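You operate a simulated robot arm through the tools that you are given. There is no shell and no other tool. Be economical: measure what you need, move in short steps, check, and stop when the job is done.

You are at the controls of a simulated two-armed robot. One attempt, no reset.

TASK
Put the blue wire holder on the lower shelf of the spool stand. Take the black bolt and leave it on the long tray below the long yellow guard. Open the cabinet door two, fetch the jug from the front of the wall bench and set it on the middle shelf behind cabinet door two and shut the two again. Put the red bush from the front of the wall bench on top of the black spool there and the white bush on the middle shelf of the steel rack. Put one of the part rolls from the low shelf of the green table on the card sheet. Open the steel table drawer, fetch the small bearing and set it in the inside of the steel table drawer and shut the drawer again. Put the 2.5 mm silver block from the low shelf of the green table on the top of the chain case and the 2.0 mm silver block on the steel table. Take the job sheet from the low shelf of the green table and leave it on the yellow stand. Do these in any order. Set down upright: blue wire holder, black bolt, jug, part roll, silver block.

The check looks at the end state, three seconds after you hand in, the way a careful person would. Anything else that was tipped, shoved, dropped, spilled or broken makes it a failure. Flat cloth is picked up by pressing the open fingertips on it (5 to 10 N) and closing them slowly along it; thin cloth reads only 2 to 8 mm in the jaws.

THE ROBOT
Two 7-joint arms with two-finger parallel grippers on one trunk, on a base that drives. Base frame: it is fixed to the floor where the robot stands at the start and does not move with it; the origin is under the middle of the robot, x ahead of it, y to its left, z up. Units: mm, degrees, N and s.
The left shoulder is at the start at [60, 147, 543], the right one opposite. With the tool pointing down near the work surface each hand reaches from about 320 to 760 mm from the robot's upright axis, wherever it stands, measured 20 degrees to its own side. Places, roughly: black bolt (3x3x7 cm) [700, 200, 900]; blue wire holder (3x2x8 cm) [600, 100, 900]; bush [750, -500, 1000]; cabinet door two [600, 2100, 900]; card sheet (23x17x1 cm) [-5700, 2800, 400]; inside of the steel table drawer [-3900, -1700, 800]; job sheet [-5750, 2500, 250]; jug [750, 0, 1000]; long tray below the long yellow guard (86x14 cm) [-740, 2200, 780]; lower shelf of the spool stand [-2500, -3500, 500]; middle shelf behind cabinet door two [800, 2100, 1000]; middle shelf of the steel rack [800, -1500, 600]; part roll [-5500, 3000, 500]; silver block [-5500, 2750, 500]; small bearing (6x6x2 cm) [-5500, 2900, 400]; spool [750, -1000, 1000]; steel table (23x23 cm) [-3740, -1300, 900]; steel table drawer [-3800, -1700, 800]; top of the chain case (20x15 cm) [-880, 1900, 460]; yellow stand [-5500, 1400, 700]. Payload 3.43 kg a hand.
The tool frame of a hand sits at the grasp point between the pads (the TCP): z along the fingers, y along the line on which they close. The tips reach 30 mm beyond it. Largest opening 94 mm; finger width 28, thickness 10; the body of the gripper, 50 by 96 mm, starts 55 mm behind the TCP.
Orientation is told as [roll, pitch, yaw] about the base's x, y, z axes, in that order, counted from this pose: with the fingers straight down and closing along the base's y, the tool's x points along the base's -x, its y along +y and its z along -z.

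THE INTERFACE
- The arms move only by the tool jog_arm. It takes "left_motion", "right_motion" or both (then of equal length, played together; a hand with none holds still); each is a list of rows, each a list of 7 numbers: the opening in per cent of the stroke, from 0 (shut) to 100 (fully open), then the shift along the tool's x, y, z in mm, then the turn, a rotation vector about the tool's x, y, z in degrees. In form: [[fingers, dx, dy, dz, ax, ay, az], ...]. A call has 1 to 12 rows; each row shifts and turns the commanded pose from where the row before left it, along the tool's axes as they then stand. Each row takes 0.2 s and may step no farther than 50 mm and 8.6 degrees from the row before; otherwise, or with a gripper value out of range, the whole call is refused. Where a pose cannot be reached the arm comes as near as it can. A force on the tool above 40 N (or 10 N above the force at the start of the call, whichever is more), or a blocked arm, ends the call early, and 0.2 s more pass. The fingers move at their own pace (about 72 mm/s each) and stop on an object; they squeeze with about 43 N. The grip force told is the motor's: it shows also when the fingers shut on nothing. Time passes only in rows, and 0.2 s behind the last, so rows that do not move let the fingers close. The reply holds the time, the measured pose of the TCP, the force on the tool along the base axes, the opening and the grip force, in the units named above and with some noise, with the torque about the TCP (base axes, N m) and any sound that the robot's microphone picked up.
- Cameras (640 x 400 px; columns grow to the right, rows downward): "scene" is now at [57.3, -24.8, 1190.4]; the picture's right is [-0.25, -0.97, 0.00], its down [-0.44, 0.11, -0.89] and it looks along [0.86, -0.23, -0.45] (base axes); focal length 271 px, centre (320, 200). "left" rides on the left gripper at [76, -14, -103] in its tool frame; the picture's right is [0.18, 0.98, 0.00], its down [-0.75, 0.14, -0.64] and it looks along [-0.63, 0.12, 0.77] (tool axes); focal length 243 px, centre (320, 200). "right" rides on the right gripper at [76, 14, -103] in its tool frame; the picture's right is [-0.18, 0.98, 0.00], its down [-0.75, -0.14, -0.64] and it looks along [-0.63, -0.12, 0.77] (tool axes); focal length 243 px, centre (320, 200). There is no depth. A picture from a camera that has moved, and an enlarged one, comes with that camera's place and axes in the base frame and with its lens.
- capture(camera): a new picture of that camera. No time passes.
- move_column(by): slides the trunk up (or, below 0, down) by that many mm; the arms and the scene camera ride with it, the base frame stays. It gives what a move gives, with no picture.
- drive_base(legs): drives the robot by 1 to 6 legs, each [ahead, left, turn to the left] in mm, mm and degrees, along the robot's own axes; the way and the turn of a leg run together, so that a leg with both is an arc; at most 1500 mm and 180 degrees a leg. The arms and the cameras ride along, it lands a little off, and it stops where it bumps. It gives what a move gives.
- head_to(pan, tilt): turns the head with the scene camera to pan (to the left, within 86 degrees either way) and tilt (down, from -29 to 69), counted from straight ahead of the robot. It gives what a move gives.
- enlarge(camera, box): a new picture of the part [left, top, right, bottom] of that camera's present view, enlarged. No time passes.
- job_done(): hands the job in; it is judged then, once.

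Work in short steps. Places have to be worked out from the pictures, the camera data and where the tool is seen: move nearer, look again, correct. Check each grasp and each placing, and mend what went wrong. You have 567 turns and 370 pictures in all, those below and enlarged ones among them. Open the grippers and draw the arms clear of the work before you hand the job in, unless the task says otherwise.

The tools are called after ">>>" as name(argument=value, ...) on one line, values as JSON. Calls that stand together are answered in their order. jog_arm: Moves the arms, as the interface text tells. Its arguments: {"type":"object","properties":{"left_motion":{"type":"array"},"right_motion":{"type":"array"}},"required":[]} The other tools are called the same way: move_column (by) slides the trunk up or down; drive_base (legs) drives the base; head_to (pan, tilt) turns the head that bears the scene camera; capture (camera) takes a picture; enlarge (camera, box) takes an enlarged picture of a part of a camera's view; job_done () hands the job in.

At the start:

```text
time: 0.0
left_ee_pos: [311.1, 15.9, 999.9]
left_tool_rot: [-0.1, 0.0, -0.1]
left_force: [0.6, -0.1, 0.8]
left_torque: [0.03, 0.02, 0.02]
left_grip_width: 94.0
left_grip_force: 0.0
right_ee_pos: [305.7, -329.9, 999.5]
right_tool_rot: [0.1, 0.0, 0.0]
right_force: [-0.8, 0.1, -0.2]
right_torque: [0.0, 0.03, 0.0]
right_grip_width: 94.0
right_grip_force: 0.0
trunk travel left (down, up): [-250.0, 0.0]
robot x, y, heading: [-0.5, 1.9, -0.1]
head pan, tilt: [-14.7, 26.9]
```

scene: 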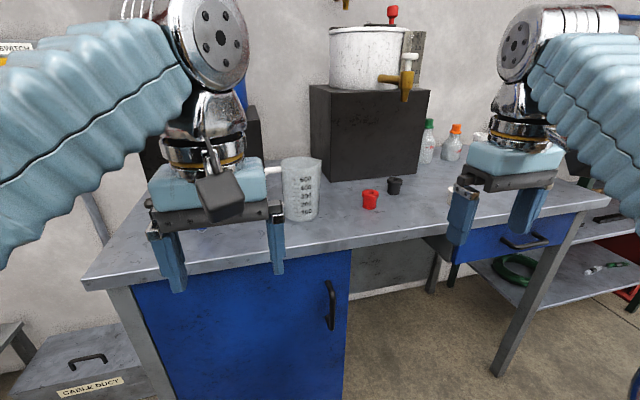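
right: 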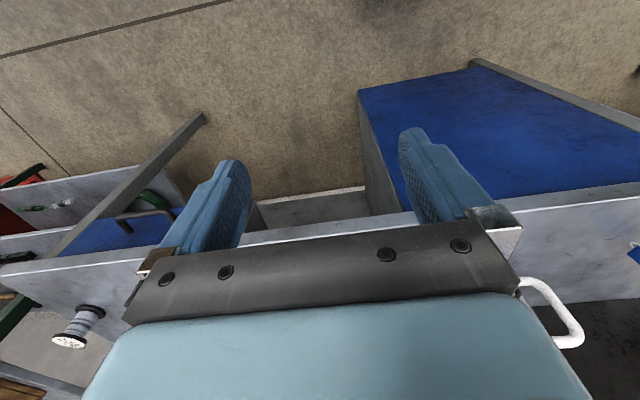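
left: 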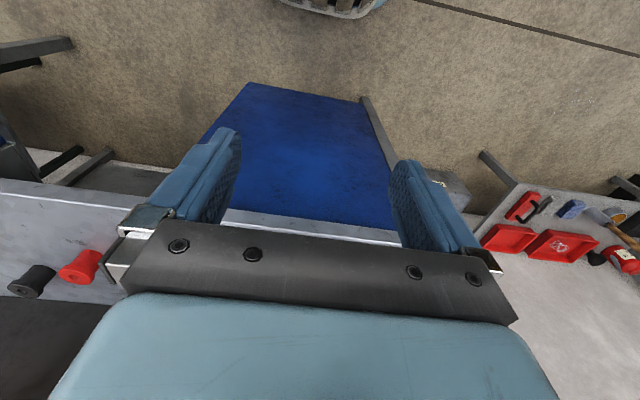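

I'll start by looking around with the head: first the wall bench to the left, where the bolt and wire holder should be.

>>> head_to(pan=25, tilt=30)

>>> capture(camera="scene")

```text
time: 1.1
left_ee_pos: [312.0, 15.3, 999.7]
left_tool_rot: [-0.1, -0.2, 0.1]
left_force: [0.3, 1.0, 0.9]
left_torque: [0.01, 0.0, 0.03]
left_grip_width: 94.0
left_grip_force: 0.0
right_ee_pos: [306.1, -330.5, 1000.5]
right_tool_rot: [0.0, -0.1, 0.0]
right_force: [0.2, -0.8, 0.4]
right_torque: [0.0, -0.03, -0.01]
right_grip_width: 94.0
right_grip_force: 0.0
trunk travel left (down, up): [-250.0, 0.0]
robot x, y, heading: [-0.7, 0.1, 0.1]
head pan, tilt: [25.0, 30.0]
```

```text
366 pictures are left
camera scene: at [50.7, 36.6, 1185.5], right [0.42, -0.91, 0.0], down [-0.45, -0.21, -0.87], along [0.79, 0.37, -0.5], focal length 271 px, centre (320, 200)
```

scene: 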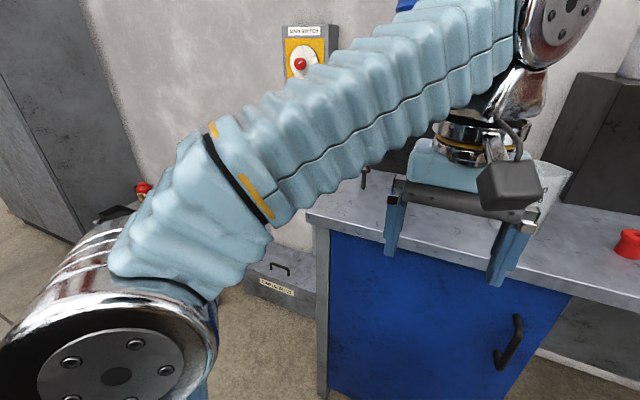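

The left arm hides part of the bench. I'll pan wide to learn the surroundings.

>>> head_to(pan=80, tilt=15)

>>> capture(camera="scene")

>>> head_to(pan=-70, tilt=20)

>>> capture(camera="scene")

```text
time: 2.3
left_ee_pos: [311.1, 12.7, 999.2]
left_tool_rot: [-0.1, 0.0, 0.1]
left_force: [0.6, 0.2, 0.0]
left_torque: [-0.01, -0.03, -0.01]
left_grip_width: 94.0
left_grip_force: 0.2
right_ee_pos: [305.4, -330.3, 999.2]
right_tool_rot: [0.0, -0.1, -0.1]
right_force: [0.5, -0.6, -0.2]
right_torque: [0.0, 0.05, 0.0]
right_grip_width: 93.9
right_grip_force: 0.0
trunk travel left (down, up): [-250.0, 0.0]
robot x, y, heading: [2.1, -0.0, -0.2]
head pan, tilt: [80.0, 15.0]
```

```text
365 pictures are left
camera scene: at [-15.0, 90.4, 1209.6], right [0.98, -0.17, 0.0], down [-0.05, -0.26, -0.97], along [0.17, 0.95, -0.26], focal length 271 px, centre (320, 200)
```

scene: 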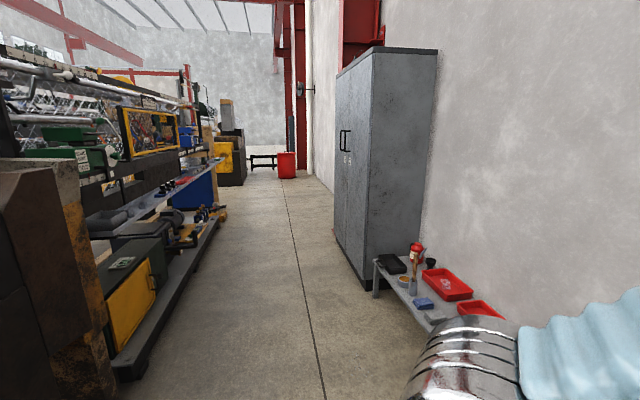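

```text
time: 4.7
left_ee_pos: [311.0, 13.9, 999.8]
left_tool_rot: [-0.1, -0.2, 0.0]
left_force: [0.0, 0.8, -0.2]
left_torque: [-0.01, 0.01, 0.0]
left_grip_width: 94.2
left_grip_force: 0.0
right_ee_pos: [306.7, -330.4, 1000.7]
right_tool_rot: [0.1, -0.1, 0.0]
right_force: [0.9, -0.3, 0.1]
right_torque: [-0.02, 0.0, 0.03]
right_grip_width: 94.3
right_grip_force: 0.1
trunk travel left (down, up): [-250.0, 0.0]
robot x, y, heading: [-1.3, 0.9, -0.0]
head pan, tilt: [-70.0, 20.0]
```

```text
364 pictures are left
camera scene: at [0.6, -89.0, 1201.5], right [-0.94, -0.34, 0.0], down [-0.12, 0.32, -0.94], along [0.32, -0.88, -0.34], focal length 271 px, centre (320, 200)
```

scene: 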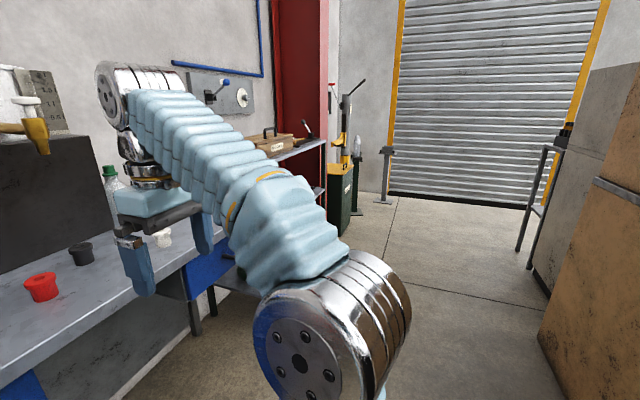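

The aisle runs along y. I'll back away 300 mm for an overall view of the bench.

>>> drive_base(legs=[[-300, 0, 0]])

>>> head_to(pan=10, tilt=25)

>>> capture(camera="scene")

>>> head_to(pan=-40, tilt=25)

>>> capture(camera="scene")

```text
time: 6.7
left_ee_pos: [8.5, 15.8, 999.6]
left_tool_rot: [-0.2, -0.1, 0.1]
left_force: [0.5, 0.4, -0.7]
left_torque: [-0.02, -0.02, 0.0]
left_grip_width: 94.0
left_grip_force: 0.1
right_ee_pos: [3.5, -329.5, 999.2]
right_tool_rot: [-0.1, -0.1, 0.2]
right_force: [0.1, -2.0, 0.0]
right_torque: [0.0, -0.01, -0.02]
right_grip_width: 94.1
right_grip_force: 0.1
trunk travel left (down, up): [-250.0, 0.0]
robot x, y, heading: [-302.7, 0.5, 0.0]
head pan, tilt: [-70.0, 20.0]
```

```text
time: 8.2
left_ee_pos: [7.5, 14.7, 999.8]
left_tool_rot: [-0.1, -0.1, 0.1]
left_force: [-0.5, -0.3, -1.1]
left_torque: [0.01, -0.02, 0.03]
left_grip_width: 93.9
left_grip_force: 0.0
right_ee_pos: [4.1, -330.0, 999.1]
right_tool_rot: [0.1, -0.1, 0.2]
right_force: [0.6, 0.3, 0.6]
right_torque: [-0.02, -0.03, -0.05]
right_grip_width: 94.1
right_grip_force: 0.0
trunk travel left (down, up): [-250.0, 0.0]
robot x, y, heading: [-301.2, -0.5, -0.1]
head pan, tilt: [10.0, 25.0]
```

```text
363 pictures are left
camera scene: at [-243.4, 14.2, 1193.4], right [0.17, -0.98, 0.0], down [-0.42, -0.07, -0.91], along [0.89, 0.16, -0.42], focal length 271 px, centre (320, 200)
```

scene: 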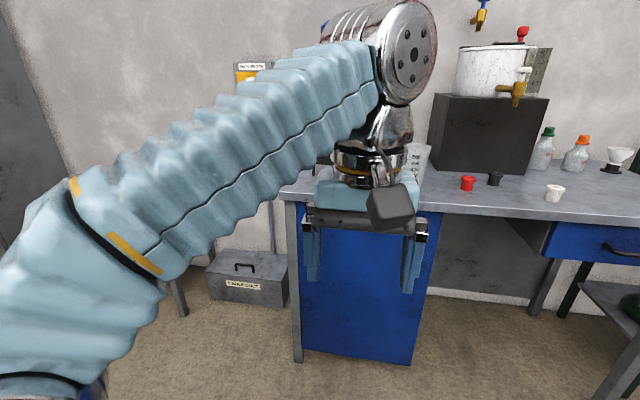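

```text
time: 9.4
left_ee_pos: [8.2, 14.4, 1000.0]
left_tool_rot: [-0.1, 0.0, 0.1]
left_force: [0.0, 0.0, -0.8]
left_torque: [-0.03, 0.02, -0.01]
left_grip_width: 94.1
left_grip_force: 0.1
right_ee_pos: [4.7, -330.0, 1000.1]
right_tool_rot: [0.0, -0.1, 0.1]
right_force: [0.3, -0.1, 0.7]
right_torque: [-0.01, 0.0, -0.01]
right_grip_width: 94.0
right_grip_force: 0.1
trunk travel left (down, up): [-250.0, 0.0]
robot x, y, heading: [-303.5, 1.2, 0.2]
head pan, tilt: [-40.0, 25.0]
```

```text
362 pictures are left
camera scene: at [-263.3, -60.9, 1193.4], right [-0.64, -0.77, 0.0], down [-0.32, 0.27, -0.91], along [0.7, -0.58, -0.42], focal length 271 px, centre (320, 200)
```

scene: 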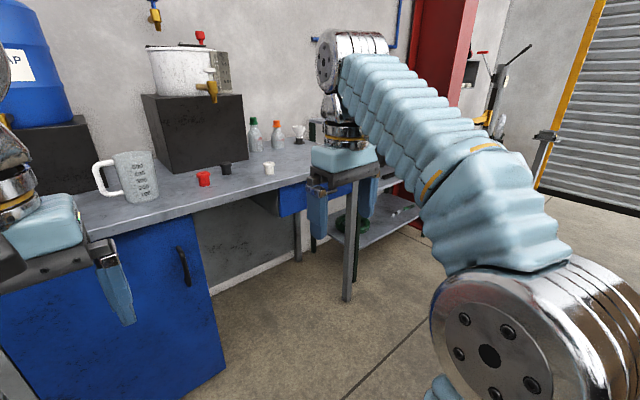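

Arms block the view; I'm well clear of the bench, so I lower both hands about 300 mm to see over them.

>>> jog_arm(left_motion=[[100, 0, 0, 50, 0, 0, 0], [100, 0, 0, 50, 0, 0, 0], [100, 0, 0, 50, 0, 0, 0], [100, 0, 0, 50, 0, 0, 0], [100, 0, 0, 50, 0, 0, 0], [100, 0, 0, 50, 0, 0, 0]], right_motion=[[100, 0, 0, 50, 0, 0, 0], [100, 0, 0, 50, 0, 0, 0], [100, 0, 0, 50, 0, 0, 0], [100, 0, 0, 50, 0, 0, 0], [100, 0, 0, 50, 0, 0, 0], [100, 0, 0, 50, 0, 0, 0]])

>>> head_to(pan=10, tilt=20)

>>> capture(camera="scene")

>>> head_to(pan=-45, tilt=20)

>>> capture(camera="scene")

```text
time: 10.8
left_ee_pos: [9.1, 13.6, 700.7]
left_tool_rot: [0.0, -0.1, 0.0]
left_force: [-0.2, 0.6, -1.1]
left_torque: [0.02, 0.0, -0.03]
left_grip_width: 93.9
left_grip_force: 0.0
right_ee_pos: [3.8, -330.6, 699.9]
right_tool_rot: [0.1, -0.1, 0.1]
right_force: [-1.0, -0.1, 0.5]
right_torque: [0.03, 0.0, -0.02]
right_grip_width: 93.8
right_grip_force: 0.1
trunk travel left (down, up): [-250.0, 0.0]
robot x, y, heading: [-301.1, 0.9, 0.2]
head pan, tilt: [-40.0, 25.0]
```

```text
time: 12.0
left_ee_pos: [9.0, 14.3, 700.4]
left_tool_rot: [-0.1, -0.1, 0.1]
left_force: [-0.6, -0.3, 0.4]
left_torque: [0.0, 0.0, -0.02]
left_grip_width: 94.1
left_grip_force: 0.0
right_ee_pos: [4.5, -330.9, 700.1]
right_tool_rot: [0.1, 0.0, 0.0]
right_force: [0.2, 0.4, 0.5]
right_torque: [0.02, 0.04, 0.03]
right_grip_width: 94.2
right_grip_force: 0.1
trunk travel left (down, up): [-250.0, 0.0]
robot x, y, heading: [-301.8, -0.9, 0.1]
head pan, tilt: [10.0, 20.0]
```

```text
361 pictures are left
camera scene: at [-242.4, 14.4, 1201.5], right [0.17, -0.98, 0.0], down [-0.34, -0.06, -0.94], along [0.93, 0.16, -0.34], focal length 271 px, centre (320, 200)
```

scene: 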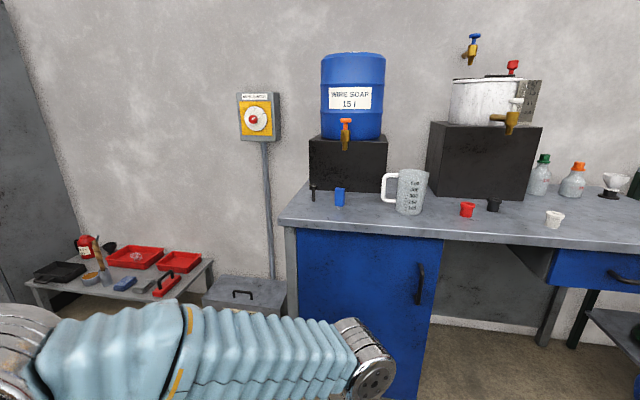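

```text
time: 13.2
left_ee_pos: [7.7, 14.7, 700.9]
left_tool_rot: [-0.2, -0.1, 0.1]
left_force: [0.1, 0.0, 0.6]
left_torque: [0.0, 0.0, -0.02]
left_grip_width: 93.9
left_grip_force: 0.2
right_ee_pos: [3.7, -330.2, 699.8]
right_tool_rot: [0.0, -0.1, 0.1]
right_force: [0.0, -0.1, -0.4]
right_torque: [-0.01, -0.02, 0.01]
right_grip_width: 94.0
right_grip_force: 0.1
trunk travel left (down, up): [-250.0, 0.0]
robot x, y, heading: [-308.7, -1.4, 0.1]
head pan, tilt: [-45.0, 20.0]
```

```text
360 pictures are left
camera scene: at [-268.1, -67.6, 1201.5], right [-0.71, -0.71, 0.0], down [-0.24, 0.24, -0.94], along [0.67, -0.66, -0.34], focal length 271 px, centre (320, 200)
```

scene: 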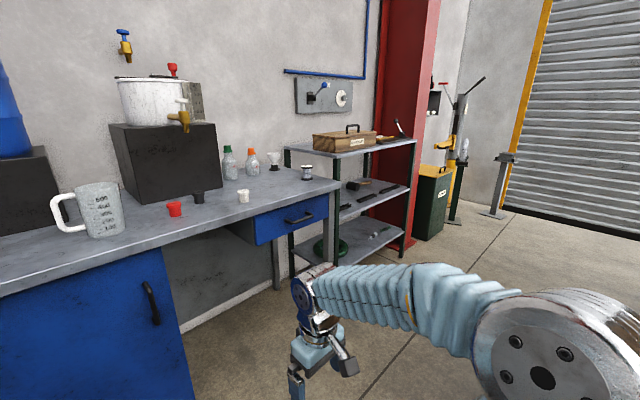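

Now everything is visible. Let me enlarge the far bench end to tell the spools apart.

>>> enlarge(camera="scene", box=[140, 130, 420, 270])

```text
2.29 times, centred on (280, 200) of scene
camera zoom: at [-268.1, -67.6, 1201.5], right [-0.71, -0.71, 0.0], down [-0.24, 0.24, -0.94], along [0.67, -0.66, -0.34], focal length 620 px, centre (411, 200)
```

zoom: 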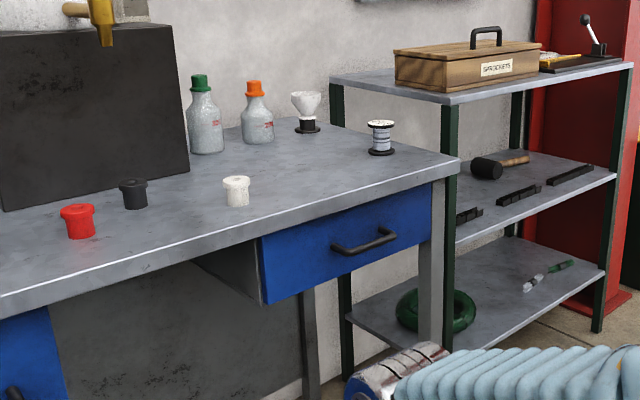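

Bench top is about z=870; bushes about (592,-293) red and (562,-511) white. I raise the hands again, drive back to the bench, and look with the right hand camera.

>>> jog_arm(left_motion=[[100, 0, 0, -50, 0, 0, 0], [100, 0, 0, -50, 0, 0, 0], [100, 0, 0, -50, 0, 0, 0], [100, 0, 0, -50, 0, 0, 0], [100, 0, 0, -50, 0, 0, 0], [100, 0, 0, -50, 0, 0, 0], [100, 0, 0, -50, 0, 0, 0], [100, 0, 0, -30, 0, 0, 0]], right_motion=[[100, 0, 0, -50, 0, 0, 0], [100, 0, 0, -50, 0, 0, 0], [100, 0, 0, -50, 0, 0, 0], [100, 0, 0, -50, 0, 0, 0], [100, 0, 0, -50, 0, 0, 0], [100, 0, 0, -50, 0, 0, 0], [100, 0, 0, -50, 0, 0, 0], [100, 0, 0, -30, 0, 0, 0]])

>>> drive_base(legs=[[300, -100, 0]])

>>> head_to(pan=-35, tilt=35)

>>> capture(camera="scene")

>>> capture(camera="right")

```text
time: 15.0
left_ee_pos: [11.2, 12.1, 998.1]
left_tool_rot: [-0.1, -0.2, 0.1]
left_force: [0.7, -0.7, -0.6]
left_torque: [0.08, 0.01, -0.03]
left_grip_width: 94.1
left_grip_force: 0.1
left hand out of reach, approached as far as the arm can: row 6, 7, 8
right_ee_pos: [30.9, -329.0, 1004.7]
right_tool_rot: [-0.1, -1.0, -0.1]
right_force: [0.5, -0.7, -0.9]
right_torque: [0.08, 0.0, 0.01]
right_grip_width: 94.1
right_grip_force: 0.1
right hand out of reach, approached as far as the arm can: row 6, 7, 8
trunk travel left (down, up): [-250.0, 0.0]
robot x, y, heading: [-302.6, -0.3, 0.1]
head pan, tilt: [-45.0, 20.0]
```

```text
time: 17.2
left_ee_pos: [313.2, -85.5, 998.7]
left_tool_rot: [-0.1, -0.1, 0.2]
left_force: [-1.0, 0.4, -0.2]
left_torque: [-0.06, -0.03, 0.02]
left_grip_width: 93.6
left_grip_force: 0.0
right_ee_pos: [331.2, -427.8, 1006.5]
right_tool_rot: [-0.2, -1.0, -0.3]
right_force: [-0.6, -0.8, -0.7]
right_torque: [-0.01, -0.02, 0.01]
right_grip_width: 93.7
right_grip_force: 0.1
trunk travel left (down, up): [-250.0, 0.0]
robot x, y, heading: [-2.9, -97.0, 0.2]
head pan, tilt: [-45.0, 20.0]
```

```text
time: 17.9
left_ee_pos: [312.7, -87.8, 999.2]
left_tool_rot: [-0.1, -0.1, 0.2]
left_force: [-0.4, 0.1, 0.2]
left_torque: [-0.02, -0.01, -0.02]
left_grip_width: 93.9
left_grip_force: 0.1
right_ee_pos: [334.0, -427.1, 1005.7]
right_tool_rot: [-0.1, -1.1, -0.2]
right_force: [-0.3, -0.7, -0.5]
right_torque: [0.0, 0.03, 0.01]
right_grip_width: 94.2
right_grip_force: 0.1
trunk travel left (down, up): [-250.0, 0.0]
robot x, y, heading: [1.7, -101.2, 0.2]
head pan, tilt: [-35.0, 35.0]
```

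```text
358 pictures are left
camera scene: at [41.5, -152.8, 1177.7], right [-0.57, -0.82, 0.0], down [-0.47, 0.33, -0.82], along [0.67, -0.47, -0.57], focal length 271 px, centre (320, 200)
```

scene: 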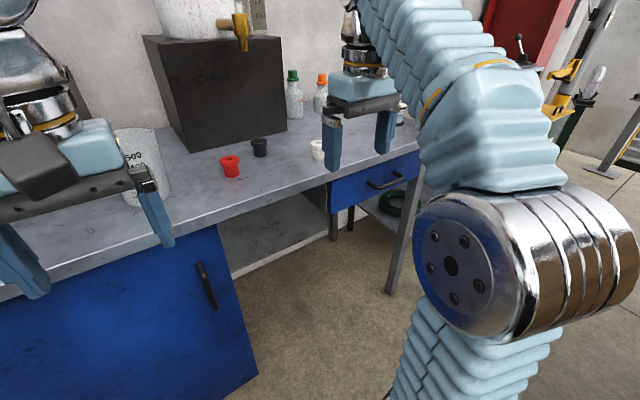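

```text
357 pictures are left
camera right: at [254.7, -412.5, 1107.3], right [0.19, 0.98, 0.0], down [0.74, -0.14, 0.66], along [0.64, -0.12, -0.75], focal length 243 px, centre (320, 200)
```

right: 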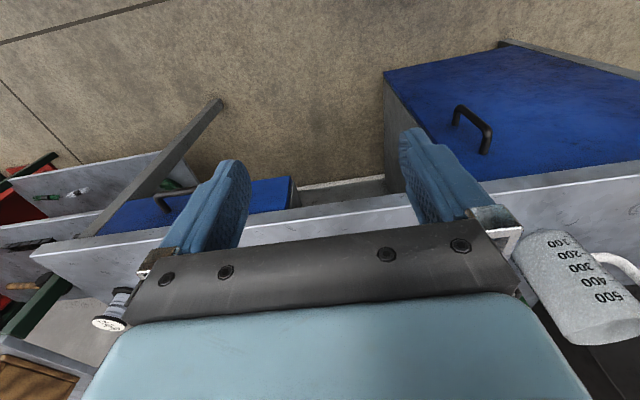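

Red bush re-measured at about (587,-296), white at (560,-508). Moving the right hand above the red bush.

>>> jog_arm(right_motion=[[100, -42, 22, 0, 0, 0, 0], [100, -42, 22, 0, 0, 0, 0], [100, -42, 22, 0, 0, 0, 0], [100, -42, 22, 0, 0, 0, 0], [100, -42, 22, 0, 0, 0, 0], [100, -42, 21, 0, 0, 0, 0]])

>>> capture(camera="right")

```text
time: 19.3
left_ee_pos: [312.6, -86.5, 998.3]
left_tool_rot: [-0.1, -0.2, 0.2]
left_force: [-0.4, 0.4, -0.1]
left_torque: [-0.03, -0.04, 0.04]
left_grip_width: 93.9
left_grip_force: 0.0
right_ee_pos: [483.4, -329.6, 967.9]
right_tool_rot: [-0.1, -1.2, -0.3]
right_force: [1.1, -0.4, 0.6]
right_torque: [0.04, -0.04, 0.02]
right_grip_width: 93.8
right_grip_force: 0.0
right hand out of reach, approached as far as the arm can: row 1, 2, 3, 4, 5, 6
trunk travel left (down, up): [-250.0, 0.0]
robot x, y, heading: [2.8, -99.4, 0.5]
head pan, tilt: [-35.0, 35.0]
```

```text
356 pictures are left
camera right: at [405.3, -314.5, 1069.5], right [0.19, 0.98, 0.0], down [0.74, -0.14, 0.66], along [0.65, -0.12, -0.75], focal length 243 px, centre (320, 200)
```

right: 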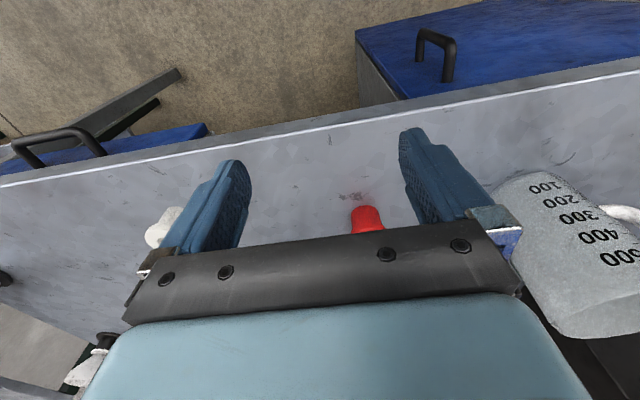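

The arm's upward reach is limited here. I lower the command to come back into reach and see where the hand sits.

>>> jog_arm(right_motion=[[100, 0, 0, 40, 0, 0, 0], [100, 0, 0, 0, 0, 0, 0]])

```text
time: 19.9
left_ee_pos: [312.9, -86.7, 998.2]
left_tool_rot: [-0.2, -0.2, 0.1]
left_force: [0.4, -0.1, -0.3]
left_torque: [0.04, -0.03, 0.0]
left_grip_width: 93.9
left_grip_force: 0.0
right_ee_pos: [485.7, -328.3, 926.7]
right_tool_rot: [-0.2, -1.1, -0.2]
right_force: [0.3, 0.5, 0.7]
right_torque: [0.02, -0.01, 0.02]
right_grip_width: 93.9
right_grip_force: 0.1
trunk travel left (down, up): [-250.0, 0.0]
robot x, y, heading: [2.3, -104.0, 0.4]
head pan, tilt: [-35.0, 35.0]
```

The commanded pose follows the reached pose. I align in y to the red bush, then slide forward so it passes between the open fingers.

>>> jog_arm(right_motion=[[100, 0, 29, 0, 0, 1, 0], [100, -48, 0, 0, 0, 0, 0], [100, -48, 0, 0, 0, 0, 0]])

>>> capture(camera="right")

>>> capture(camera="scene")

```text
time: 20.7
left_ee_pos: [313.0, -86.8, 997.9]
left_tool_rot: [-0.1, -0.2, 0.2]
left_force: [0.3, -0.1, 0.1]
left_torque: [0.0, -0.02, -0.02]
left_grip_width: 93.9
left_grip_force: 0.1
right_ee_pos: [520.9, -292.2, 919.9]
right_tool_rot: [-0.2, 0.1, -0.4]
right_force: [0.5, 1.3, 0.3]
right_torque: [0.0, 0.01, -0.02]
right_grip_width: 94.2
right_grip_force: 0.2
right hand out of reach, approached as far as the arm can: row 2, 3
trunk travel left (down, up): [-250.0, 0.0]
robot x, y, heading: [-5.0, -100.7, 0.4]
head pan, tilt: [-35.0, 35.0]
```

```text
355 pictures are left
camera right: at [444.3, -276.4, 1023.5], right [0.19, 0.98, 0.0], down [0.75, -0.14, 0.64], along [0.63, -0.12, -0.77], focal length 243 px, centre (320, 200)
```

right: 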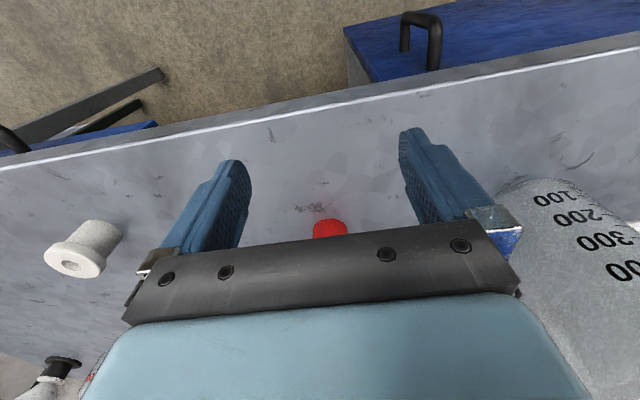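

```text
354 pictures are left
camera scene: at [41.7, -152.6, 1177.6], right [-0.57, -0.82, 0.0], down [-0.47, 0.33, -0.82], along [0.67, -0.47, -0.57], focal length 271 px, centre (320, 200)
```

scene: 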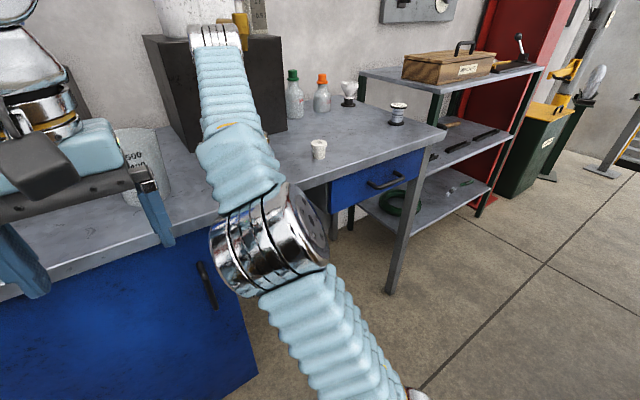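

Horizontal reach at this height ends here; the bench edge is at x≈495, so I drive the base forward 65 mm, with the bush passing between the fingers.

>>> drive_base(legs=[[65, 0, 0]])

>>> capture(camera="right")

```text
time: 21.7
left_ee_pos: [378.1, -86.0, 998.8]
left_tool_rot: [-0.1, -0.2, 0.2]
left_force: [0.0, 0.3, 0.7]
left_torque: [-0.01, -0.02, 0.03]
left_grip_width: 94.0
left_grip_force: 0.1
right_ee_pos: [586.1, -291.8, 919.7]
right_tool_rot: [-0.2, 0.0, -0.2]
right_force: [-0.5, -0.1, 1.1]
right_torque: [-0.01, -0.04, 0.01]
right_grip_width: 93.9
right_grip_force: 0.2
trunk travel left (down, up): [-250.0, 0.0]
robot x, y, heading: [67.2, -99.5, 0.5]
head pan, tilt: [-35.0, 35.0]
```

```text
353 pictures are left
camera right: at [509.7, -276.1, 1023.7], right [0.19, 0.98, 0.0], down [0.75, -0.14, 0.64], along [0.63, -0.12, -0.77], focal length 243 px, centre (320, 200)
```

right: 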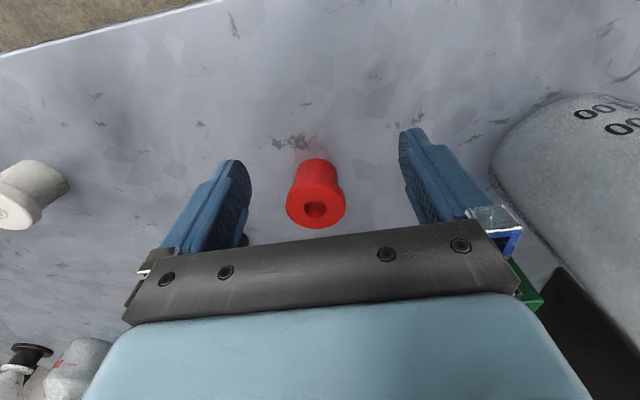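

Bush sits at about (605,-297). I shift forward ~19 mm, y −5, and descend to TCP z≈905 before closing.

>>> jog_arm(right_motion=[[100, -10, -5, 8, 0, 0, 0], [100, -9, 0, 5, 0, 0, 0], [100, 0, 0, 0, 0, 0, 0]])

>>> capture(camera="right")

```text
time: 22.5
left_ee_pos: [378.7, -86.5, 998.2]
left_tool_rot: [-0.1, -0.2, 0.2]
left_force: [0.4, -0.8, -0.3]
left_torque: [0.02, -0.01, -0.01]
left_grip_width: 94.0
left_grip_force: 0.1
right_ee_pos: [588.2, -291.9, 910.6]
right_tool_rot: [-0.2, 0.0, -0.2]
right_force: [-0.1, 0.4, 0.3]
right_torque: [0.03, -0.02, 0.0]
right_grip_width: 94.1
right_grip_force: 0.0
right hand out of reach, approached as far as the arm can: row 1, 2
trunk travel left (down, up): [-250.0, 0.0]
robot x, y, heading: [69.1, -103.6, 0.2]
head pan, tilt: [-35.0, 35.0]
```

```text
352 pictures are left
camera right: at [511.2, -277.7, 1013.9], right [0.19, 0.98, 0.0], down [0.75, -0.14, 0.64], along [0.63, -0.12, -0.77], focal length 243 px, centre (320, 200)
```

right: 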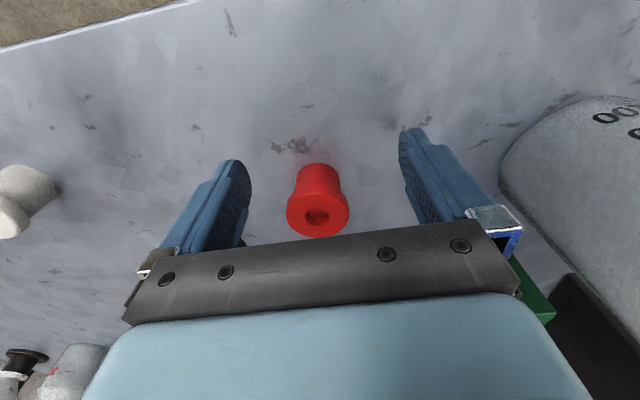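

Still at the reach limit; drive 20 mm more forward.

>>> drive_base(legs=[[22, -4, 0]])

>>> jog_arm(right_motion=[[100, 0, 0, 5, 0, 0, 0], [100, 0, 0, 0, 0, 0, 0]])

>>> capture(camera="right")

```text
time: 23.3
left_ee_pos: [400.6, -89.7, 998.7]
left_tool_rot: [-0.1, -0.2, 0.2]
left_force: [0.2, 0.6, 0.5]
left_torque: [-0.02, -0.01, 0.01]
left_grip_width: 93.8
left_grip_force: 0.0
right_ee_pos: [609.0, -297.5, 910.4]
right_tool_rot: [-0.2, 0.1, -0.3]
right_force: [0.4, 0.1, 0.0]
right_torque: [-0.03, -0.01, -0.03]
right_grip_width: 94.2
right_grip_force: 0.1
trunk travel left (down, up): [-250.0, 0.0]
robot x, y, heading: [89.0, -103.2, 0.2]
head pan, tilt: [-35.0, 35.0]
```

```text
time: 23.9
left_ee_pos: [401.0, -90.2, 998.8]
left_tool_rot: [-0.1, -0.2, 0.3]
left_force: [0.7, 0.1, 0.4]
left_torque: [-0.03, -0.02, -0.02]
left_grip_width: 93.8
left_grip_force: 0.0
right_ee_pos: [609.7, -297.7, 905.5]
right_tool_rot: [-0.2, 0.0, -0.3]
right_force: [0.0, -0.6, -0.9]
right_torque: [0.0, 0.02, 0.0]
right_grip_width: 93.9
right_grip_force: 0.1
trunk travel left (down, up): [-250.0, 0.0]
robot x, y, heading: [90.4, -106.3, -0.1]
head pan, tilt: [-35.0, 35.0]
```

```text
351 pictures are left
camera right: at [532.8, -281.7, 1008.8], right [0.19, 0.98, 0.0], down [0.75, -0.14, 0.64], along [0.63, -0.12, -0.77], focal length 243 px, centre (320, 200)
```

right: 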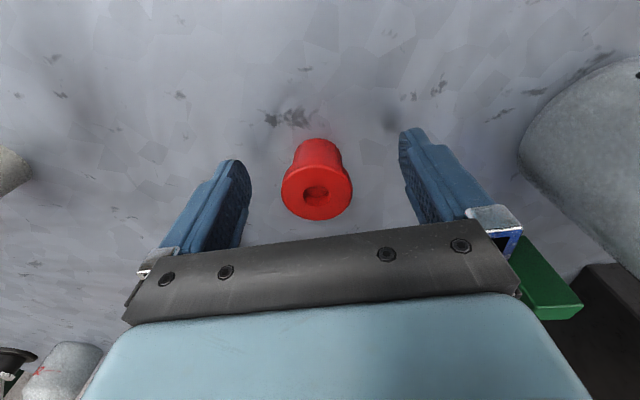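

Bush is centred between the pads. Closing.

>>> jog_arm(right_motion=[[60, 0, 0, 3, 0, 0, 0], [30, 0, 0, 0, 0, 0, 0], [0, 0, 0, 0, 0, 0, 0], [0, 0, 0, 0, 0, 0, 0], [0, 0, 0, 0, 0, 0, 0]])

>>> capture(camera="right")

```text
time: 25.1
left_ee_pos: [399.6, -89.9, 999.2]
left_tool_rot: [-0.1, -0.2, 0.2]
left_force: [-0.2, -0.6, 0.6]
left_torque: [0.02, 0.03, -0.01]
left_grip_width: 94.2
left_grip_force: 0.1
right_ee_pos: [609.2, -297.6, 903.2]
right_tool_rot: [-0.2, 0.0, -0.3]
right_force: [0.8, -0.7, 0.1]
right_torque: [-0.02, -0.04, -0.01]
right_grip_width: 40.4
right_grip_force: 42.9
trunk travel left (down, up): [-250.0, 0.0]
robot x, y, heading: [89.4, -102.1, 0.1]
head pan, tilt: [-35.0, 35.0]
```

```text
350 pictures are left
camera right: at [532.8, -281.6, 1005.9], right [0.19, 0.98, 0.0], down [0.75, -0.14, 0.64], along [0.63, -0.12, -0.77], focal length 243 px, centre (320, 200)
```

right: 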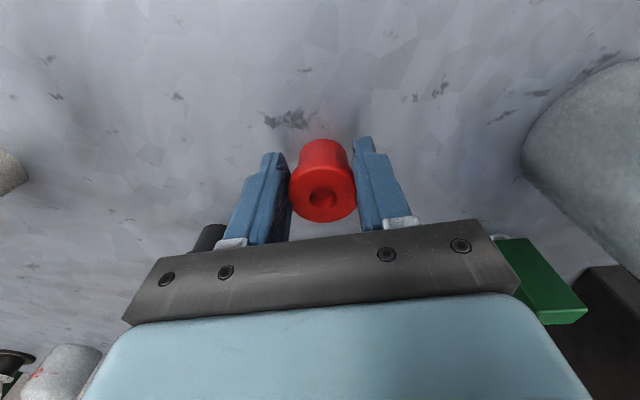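

Grasp good (40.4 mm, at the flange). Lift, back off 200 mm, then move right toward the spools.

>>> jog_arm(right_motion=[[0, 0, 0, -20, 0, 0, 0], [0, 0, 0, -20, 0, 0, 0]])

>>> drive_base(legs=[[-200, 0, 0], [0, -550, 0]])

>>> head_to(pan=-20, tilt=30)

>>> capture(camera="scene")

>>> capture(camera="right")

```text
time: 25.7
left_ee_pos: [400.7, -91.0, 998.1]
left_tool_rot: [0.0, -0.2, 0.2]
left_force: [0.5, -1.0, 0.2]
left_torque: [-0.04, -0.01, 0.0]
left_grip_width: 93.8
left_grip_force: 0.1
right_ee_pos: [597.0, -287.6, 942.6]
right_tool_rot: [-0.3, -0.1, -0.2]
right_force: [-0.1, 0.5, -2.4]
right_torque: [-0.02, 0.01, -0.03]
right_grip_width: 40.2
right_grip_force: 43.2
right hand out of reach, approached as far as the arm can: row 1, 2
trunk travel left (down, up): [-250.0, 0.0]
robot x, y, heading: [87.4, -104.3, 0.3]
head pan, tilt: [-35.0, 35.0]
```

```text
time: 30.1
left_ee_pos: [203.0, -646.5, 998.5]
left_tool_rot: [-0.1, -0.1, 0.2]
left_force: [-0.7, 0.8, -0.7]
left_torque: [0.0, 0.02, 0.0]
left_grip_width: 93.9
left_grip_force: 0.0
right_ee_pos: [399.9, -844.7, 942.8]
right_tool_rot: [-0.2, -0.1, -0.3]
right_force: [-0.4, 0.3, -1.0]
right_torque: [-0.01, -0.02, 0.01]
right_grip_width: 40.3
right_grip_force: 43.2
trunk travel left (down, up): [-250.0, 0.0]
robot x, y, heading: [-112.7, -662.4, 0.5]
head pan, tilt: [-35.0, 35.0]
```

```text
time: 30.9
left_ee_pos: [204.6, -644.0, 997.2]
left_tool_rot: [-0.2, -0.2, 0.2]
left_force: [-0.6, 0.2, -0.3]
left_torque: [-0.01, -0.05, -0.06]
left_grip_width: 94.1
left_grip_force: 0.1
right_ee_pos: [400.5, -844.1, 943.1]
right_tool_rot: [-0.2, 0.0, -0.3]
right_force: [0.7, 0.1, -0.3]
right_torque: [0.02, 0.0, 0.04]
right_grip_width: 40.1
right_grip_force: 42.6
trunk travel left (down, up): [-250.0, 0.0]
robot x, y, heading: [-108.2, -659.9, 0.3]
head pan, tilt: [-20.0, 30.0]
```

```text
349 pictures are left
camera scene: at [-55.0, -691.8, 1185.4], right [-0.34, -0.94, 0.0], down [-0.47, 0.17, -0.87], along [0.81, -0.29, -0.5], focal length 271 px, centre (320, 200)
```

scene: 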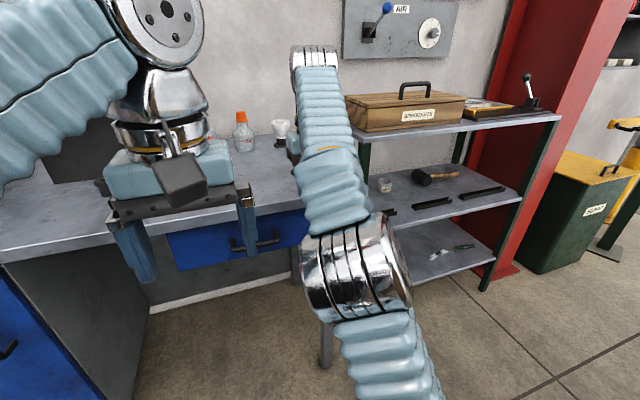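

```text
348 pictures are left
camera right: at [323.3, -828.3, 1045.3], right [0.19, 0.98, 0.0], down [0.75, -0.14, 0.64], along [0.63, -0.12, -0.77], focal length 243 px, centre (320, 200)
```

right: 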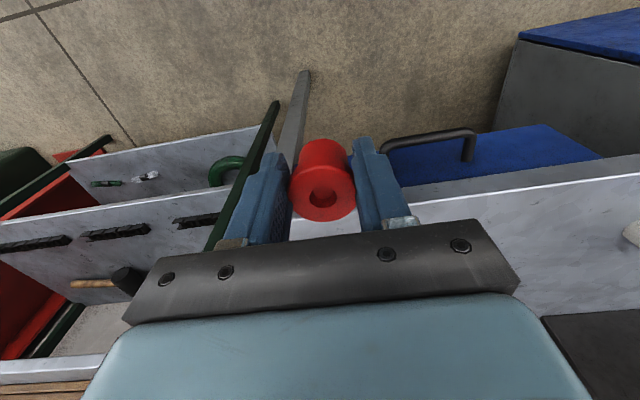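

The right arm blocks the spools. I shift left 250 and back for a view.

>>> drive_base(legs=[[-100, 300, 0]])

>>> head_to(pan=-25, tilt=22)

>>> capture(camera="scene")

```text
time: 33.0
left_ee_pos: [103.1, -350.5, 998.1]
left_tool_rot: [0.0, -0.2, 0.2]
left_force: [-0.4, 0.1, -0.3]
left_torque: [0.02, -0.03, 0.0]
left_grip_width: 94.1
left_grip_force: 0.0
right_ee_pos: [299.8, -548.1, 941.9]
right_tool_rot: [-0.3, -0.1, -0.3]
right_force: [1.0, 0.4, -0.4]
right_torque: [0.0, 0.03, -0.01]
right_grip_width: 40.1
right_grip_force: 42.6
trunk travel left (down, up): [-250.0, 0.0]
robot x, y, heading: [-208.9, -366.9, 0.6]
head pan, tilt: [-20.0, 30.0]
```

```text
time: 33.7
left_ee_pos: [102.7, -350.2, 997.1]
left_tool_rot: [-0.1, -0.2, 0.2]
left_force: [-0.1, 0.8, 0.2]
left_torque: [0.01, -0.02, -0.02]
left_grip_width: 94.2
left_grip_force: 0.1
right_ee_pos: [297.9, -547.4, 941.8]
right_tool_rot: [-0.1, -0.1, -0.3]
right_force: [-0.2, -0.1, -0.9]
right_torque: [-0.01, 0.01, 0.03]
right_grip_width: 40.0
right_grip_force: 43.2
trunk travel left (down, up): [-250.0, 0.0]
robot x, y, heading: [-204.2, -363.3, -0.0]
head pan, tilt: [-25.0, 22.0]
```

```text
347 pictures are left
camera scene: at [-156.9, -404.2, 1198.2], right [-0.42, -0.91, 0.0], down [-0.34, 0.16, -0.93], along [0.84, -0.39, -0.38], focal length 271 px, centre (320, 200)
```

scene: 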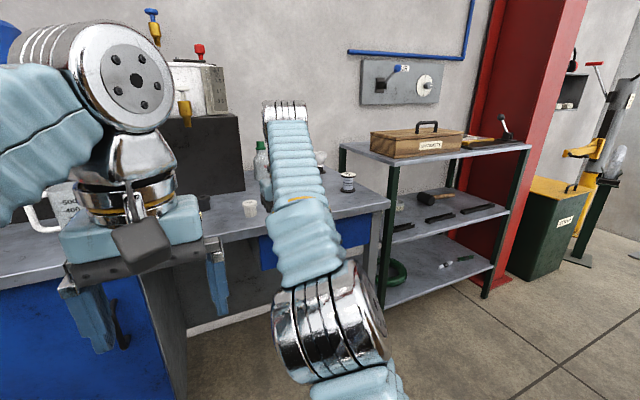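

>>> enlarge(camera="scene", box=[230, 130, 400, 236])

```text
3.76 times, centred on (315, 183) of scene
camera zoom: at [-156.9, -404.2, 1198.2], right [-0.42, -0.91, 0.0], down [-0.34, 0.16, -0.93], along [0.84, -0.39, -0.38], focal length 1021 px, centre (339, 264)
```

zoom: 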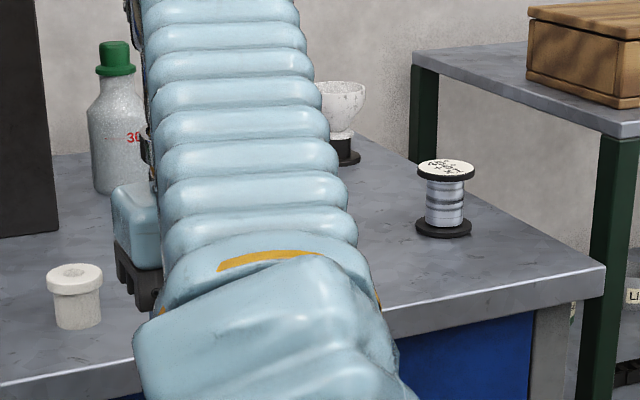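

The near one is the black-flanged spool: about (623,-875), top z≈922. The other is a funnel in a stand. I need TCP z≈965, so I pull the hand in a bit and raise it.

>>> jog_arm(right_motion=[[0, 30, 0, 0, 0, 0, 0], [0, 0, 0, -25, 0, 0, 0], [0, 0, 0, -15, 0, 0, 0], [0, 0, 0, 0, 0, 0, 0]])

```text
time: 34.7
left_ee_pos: [102.8, -349.8, 998.4]
left_tool_rot: [-0.1, -0.2, 0.3]
left_force: [-0.1, -0.4, -0.9]
left_torque: [0.02, -0.01, -0.01]
left_grip_width: 93.9
left_grip_force: 0.1
right_ee_pos: [264.2, -548.6, 974.3]
right_tool_rot: [-0.2, -0.3, -0.3]
right_force: [-0.5, 0.3, -0.2]
right_torque: [0.03, -0.03, 0.01]
right_grip_width: 39.9
right_grip_force: 43.4
right hand out of reach, approached as far as the arm can: row 3
trunk travel left (down, up): [-250.0, 0.0]
robot x, y, heading: [-207.5, -364.5, -0.1]
head pan, tilt: [-25.0, 22.0]
```

Hand at z 974 gives 13 mm clearance over the spool. Driving to (60,-691) first, then look.

>>> drive_base(legs=[[0, -327, 0], [270, 0, 0]])

>>> capture(camera="right")

>>> capture(camera="left")

```text
time: 38.4
left_ee_pos: [374.1, -678.4, 998.6]
left_tool_rot: [-0.1, -0.3, 0.3]
left_force: [0.1, -0.1, 1.1]
left_torque: [-0.02, -0.01, 0.01]
left_grip_width: 94.0
left_grip_force: 0.0
right_ee_pos: [535.4, -875.3, 973.6]
right_tool_rot: [-0.3, -0.2, -0.2]
right_force: [0.5, 0.2, -0.2]
right_torque: [-0.01, 0.04, 0.03]
right_grip_width: 39.6
right_grip_force: 43.6
trunk travel left (down, up): [-250.0, 0.0]
robot x, y, heading: [61.1, -691.2, 0.2]
head pan, tilt: [-25.0, 22.0]
```

```text
345 pictures are left
camera right: at [459.6, -860.1, 1075.5], right [0.19, 0.98, 0.0], down [0.75, -0.14, 0.65], along [0.63, -0.12, -0.76], focal length 243 px, centre (320, 200)
```

right: 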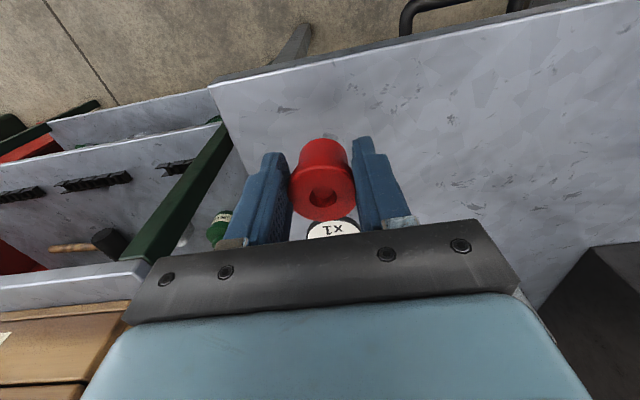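

```text
344 pictures are left
camera left: at [297.9, -691.4, 1101.1], right [-0.19, 0.98, 0.0], down [0.75, 0.15, 0.64], along [0.63, 0.12, -0.76], focal length 243 px, centre (320, 200)
```

left: 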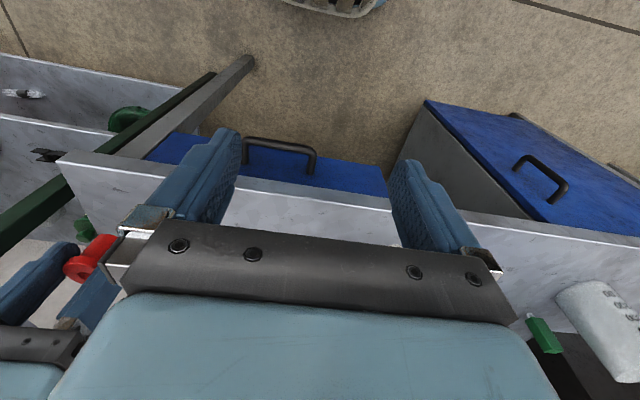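

Spool label appears just ahead at y≈-877. Drive 70 mm closer and look again.

>>> drive_base(legs=[[68, 0, 0]])

>>> capture(camera="right")

```text
time: 39.4
left_ee_pos: [443.0, -678.9, 998.5]
left_tool_rot: [0.0, -0.2, 0.2]
left_force: [-0.5, -0.1, 0.3]
left_torque: [-0.03, 0.01, 0.01]
left_grip_width: 94.2
left_grip_force: 0.0
right_ee_pos: [604.6, -875.1, 973.6]
right_tool_rot: [-0.2, -0.3, -0.4]
right_force: [-0.1, 0.5, -0.6]
right_torque: [0.01, 0.01, 0.03]
right_grip_width: 39.6
right_grip_force: 42.6
trunk travel left (down, up): [-250.0, 0.0]
robot x, y, heading: [132.7, -690.4, 0.2]
head pan, tilt: [-25.0, 22.0]
```

```text
343 pictures are left
camera right: at [527.4, -860.3, 1075.5], right [0.19, 0.98, 0.0], down [0.75, -0.14, 0.65], along [0.63, -0.12, -0.76], focal length 243 px, centre (320, 200)
```

right: 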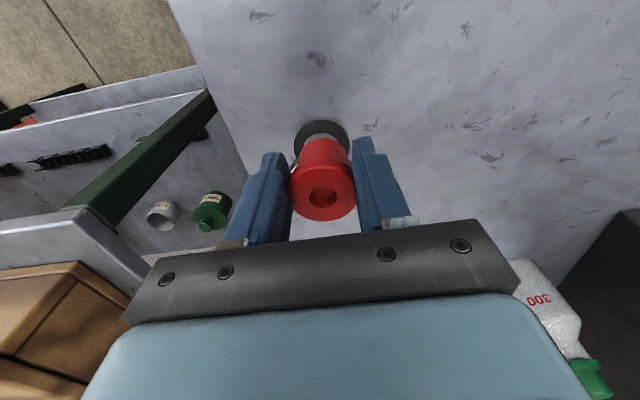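

The bottom flange's near edge is at x≈609, so the spool centre is about x≈632, y≈-875. Drive 27 mm more.

>>> drive_base(legs=[[27, 0, 0]])

>>> capture(camera="right")

>>> head_to(pan=-45, tilt=35)

>>> capture(camera="scene")

```text
time: 40.2
left_ee_pos: [469.5, -678.0, 999.1]
left_tool_rot: [-0.2, -0.2, 0.1]
left_force: [-1.1, -0.5, 0.8]
left_torque: [0.02, -0.03, 0.01]
left_grip_width: 94.2
left_grip_force: 0.0
right_ee_pos: [630.8, -875.8, 972.5]
right_tool_rot: [-0.3, -0.3, -0.3]
right_force: [-0.3, 0.3, -0.7]
right_torque: [-0.02, 0.01, 0.0]
right_grip_width: 40.2
right_grip_force: 42.9
trunk travel left (down, up): [-250.0, 0.0]
robot x, y, heading: [156.1, -694.6, 0.0]
head pan, tilt: [-25.0, 22.0]
```

```text
342 pictures are left
camera right: at [554.8, -860.2, 1075.5], right [0.19, 0.98, 0.0], down [0.75, -0.14, 0.65], along [0.63, -0.12, -0.76], focal length 243 px, centre (320, 200)
```

right: 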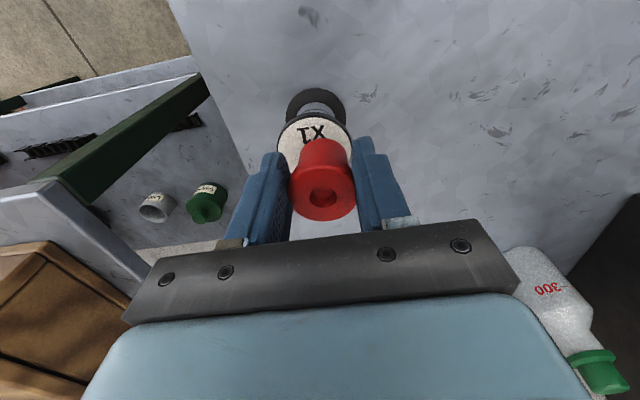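

```text
time: 41.0
left_ee_pos: [471.1, -677.0, 998.1]
left_tool_rot: [-0.1, -0.3, 0.2]
left_force: [-0.2, -0.2, 0.0]
left_torque: [0.0, 0.01, 0.0]
left_grip_width: 94.1
left_grip_force: 0.0
right_ee_pos: [632.9, -875.6, 973.8]
right_tool_rot: [-0.2, -0.3, -0.4]
right_force: [-0.6, -0.5, 0.1]
right_torque: [0.01, 0.0, 0.01]
right_grip_width: 39.7
right_grip_force: 42.9
trunk travel left (down, up): [-250.0, 0.0]
robot x, y, heading: [158.9, -694.4, 0.3]
head pan, tilt: [-45.0, 35.0]
```

```text
341 pictures are left
camera scene: at [189.1, -755.3, 1177.7], right [-0.7, -0.71, 0.0], down [-0.41, 0.4, -0.82], along [0.58, -0.58, -0.57], focal length 271 px, centre (320, 200)
```

scene: 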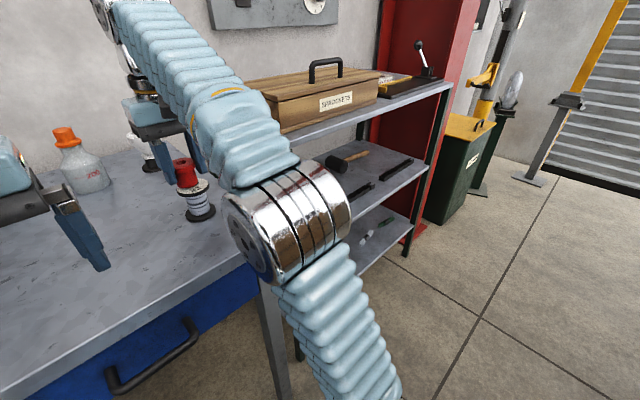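

Let me zoom the scene view to check side alignment.

>>> enlarge(camera="scene", box=[140, 140, 260, 240])

>>> enlarge(camera="right", box=[240, 80, 400, 240])

```text
4.00 times, centred on (200, 190) of scene
camera zoom: at [189.1, -755.3, 1177.7], right [-0.7, -0.71, 0.0], down [-0.41, 0.4, -0.82], along [0.58, -0.58, -0.57], focal length 1084 px, centre (800, 240)
```

zoom: 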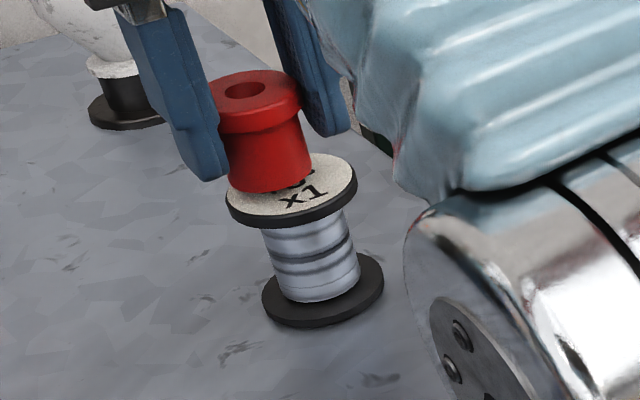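

```text
2.50 times, centred on (320, 160) of right
camera zoom: at [554.9, -860.2, 1075.4], right [0.19, 0.98, 0.0], down [0.75, -0.14, 0.65], along [0.63, -0.12, -0.76], focal length 606 px, centre (320, 300)
```

zoom: 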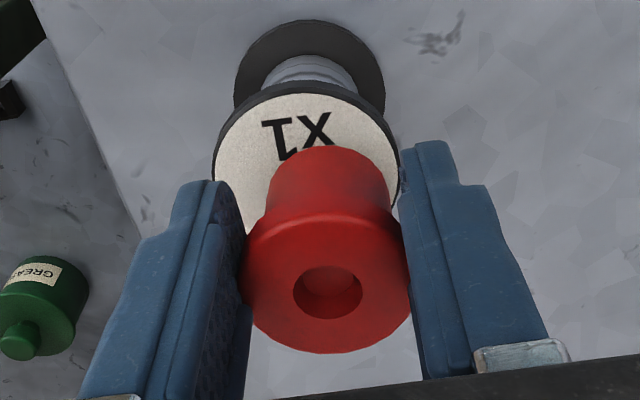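

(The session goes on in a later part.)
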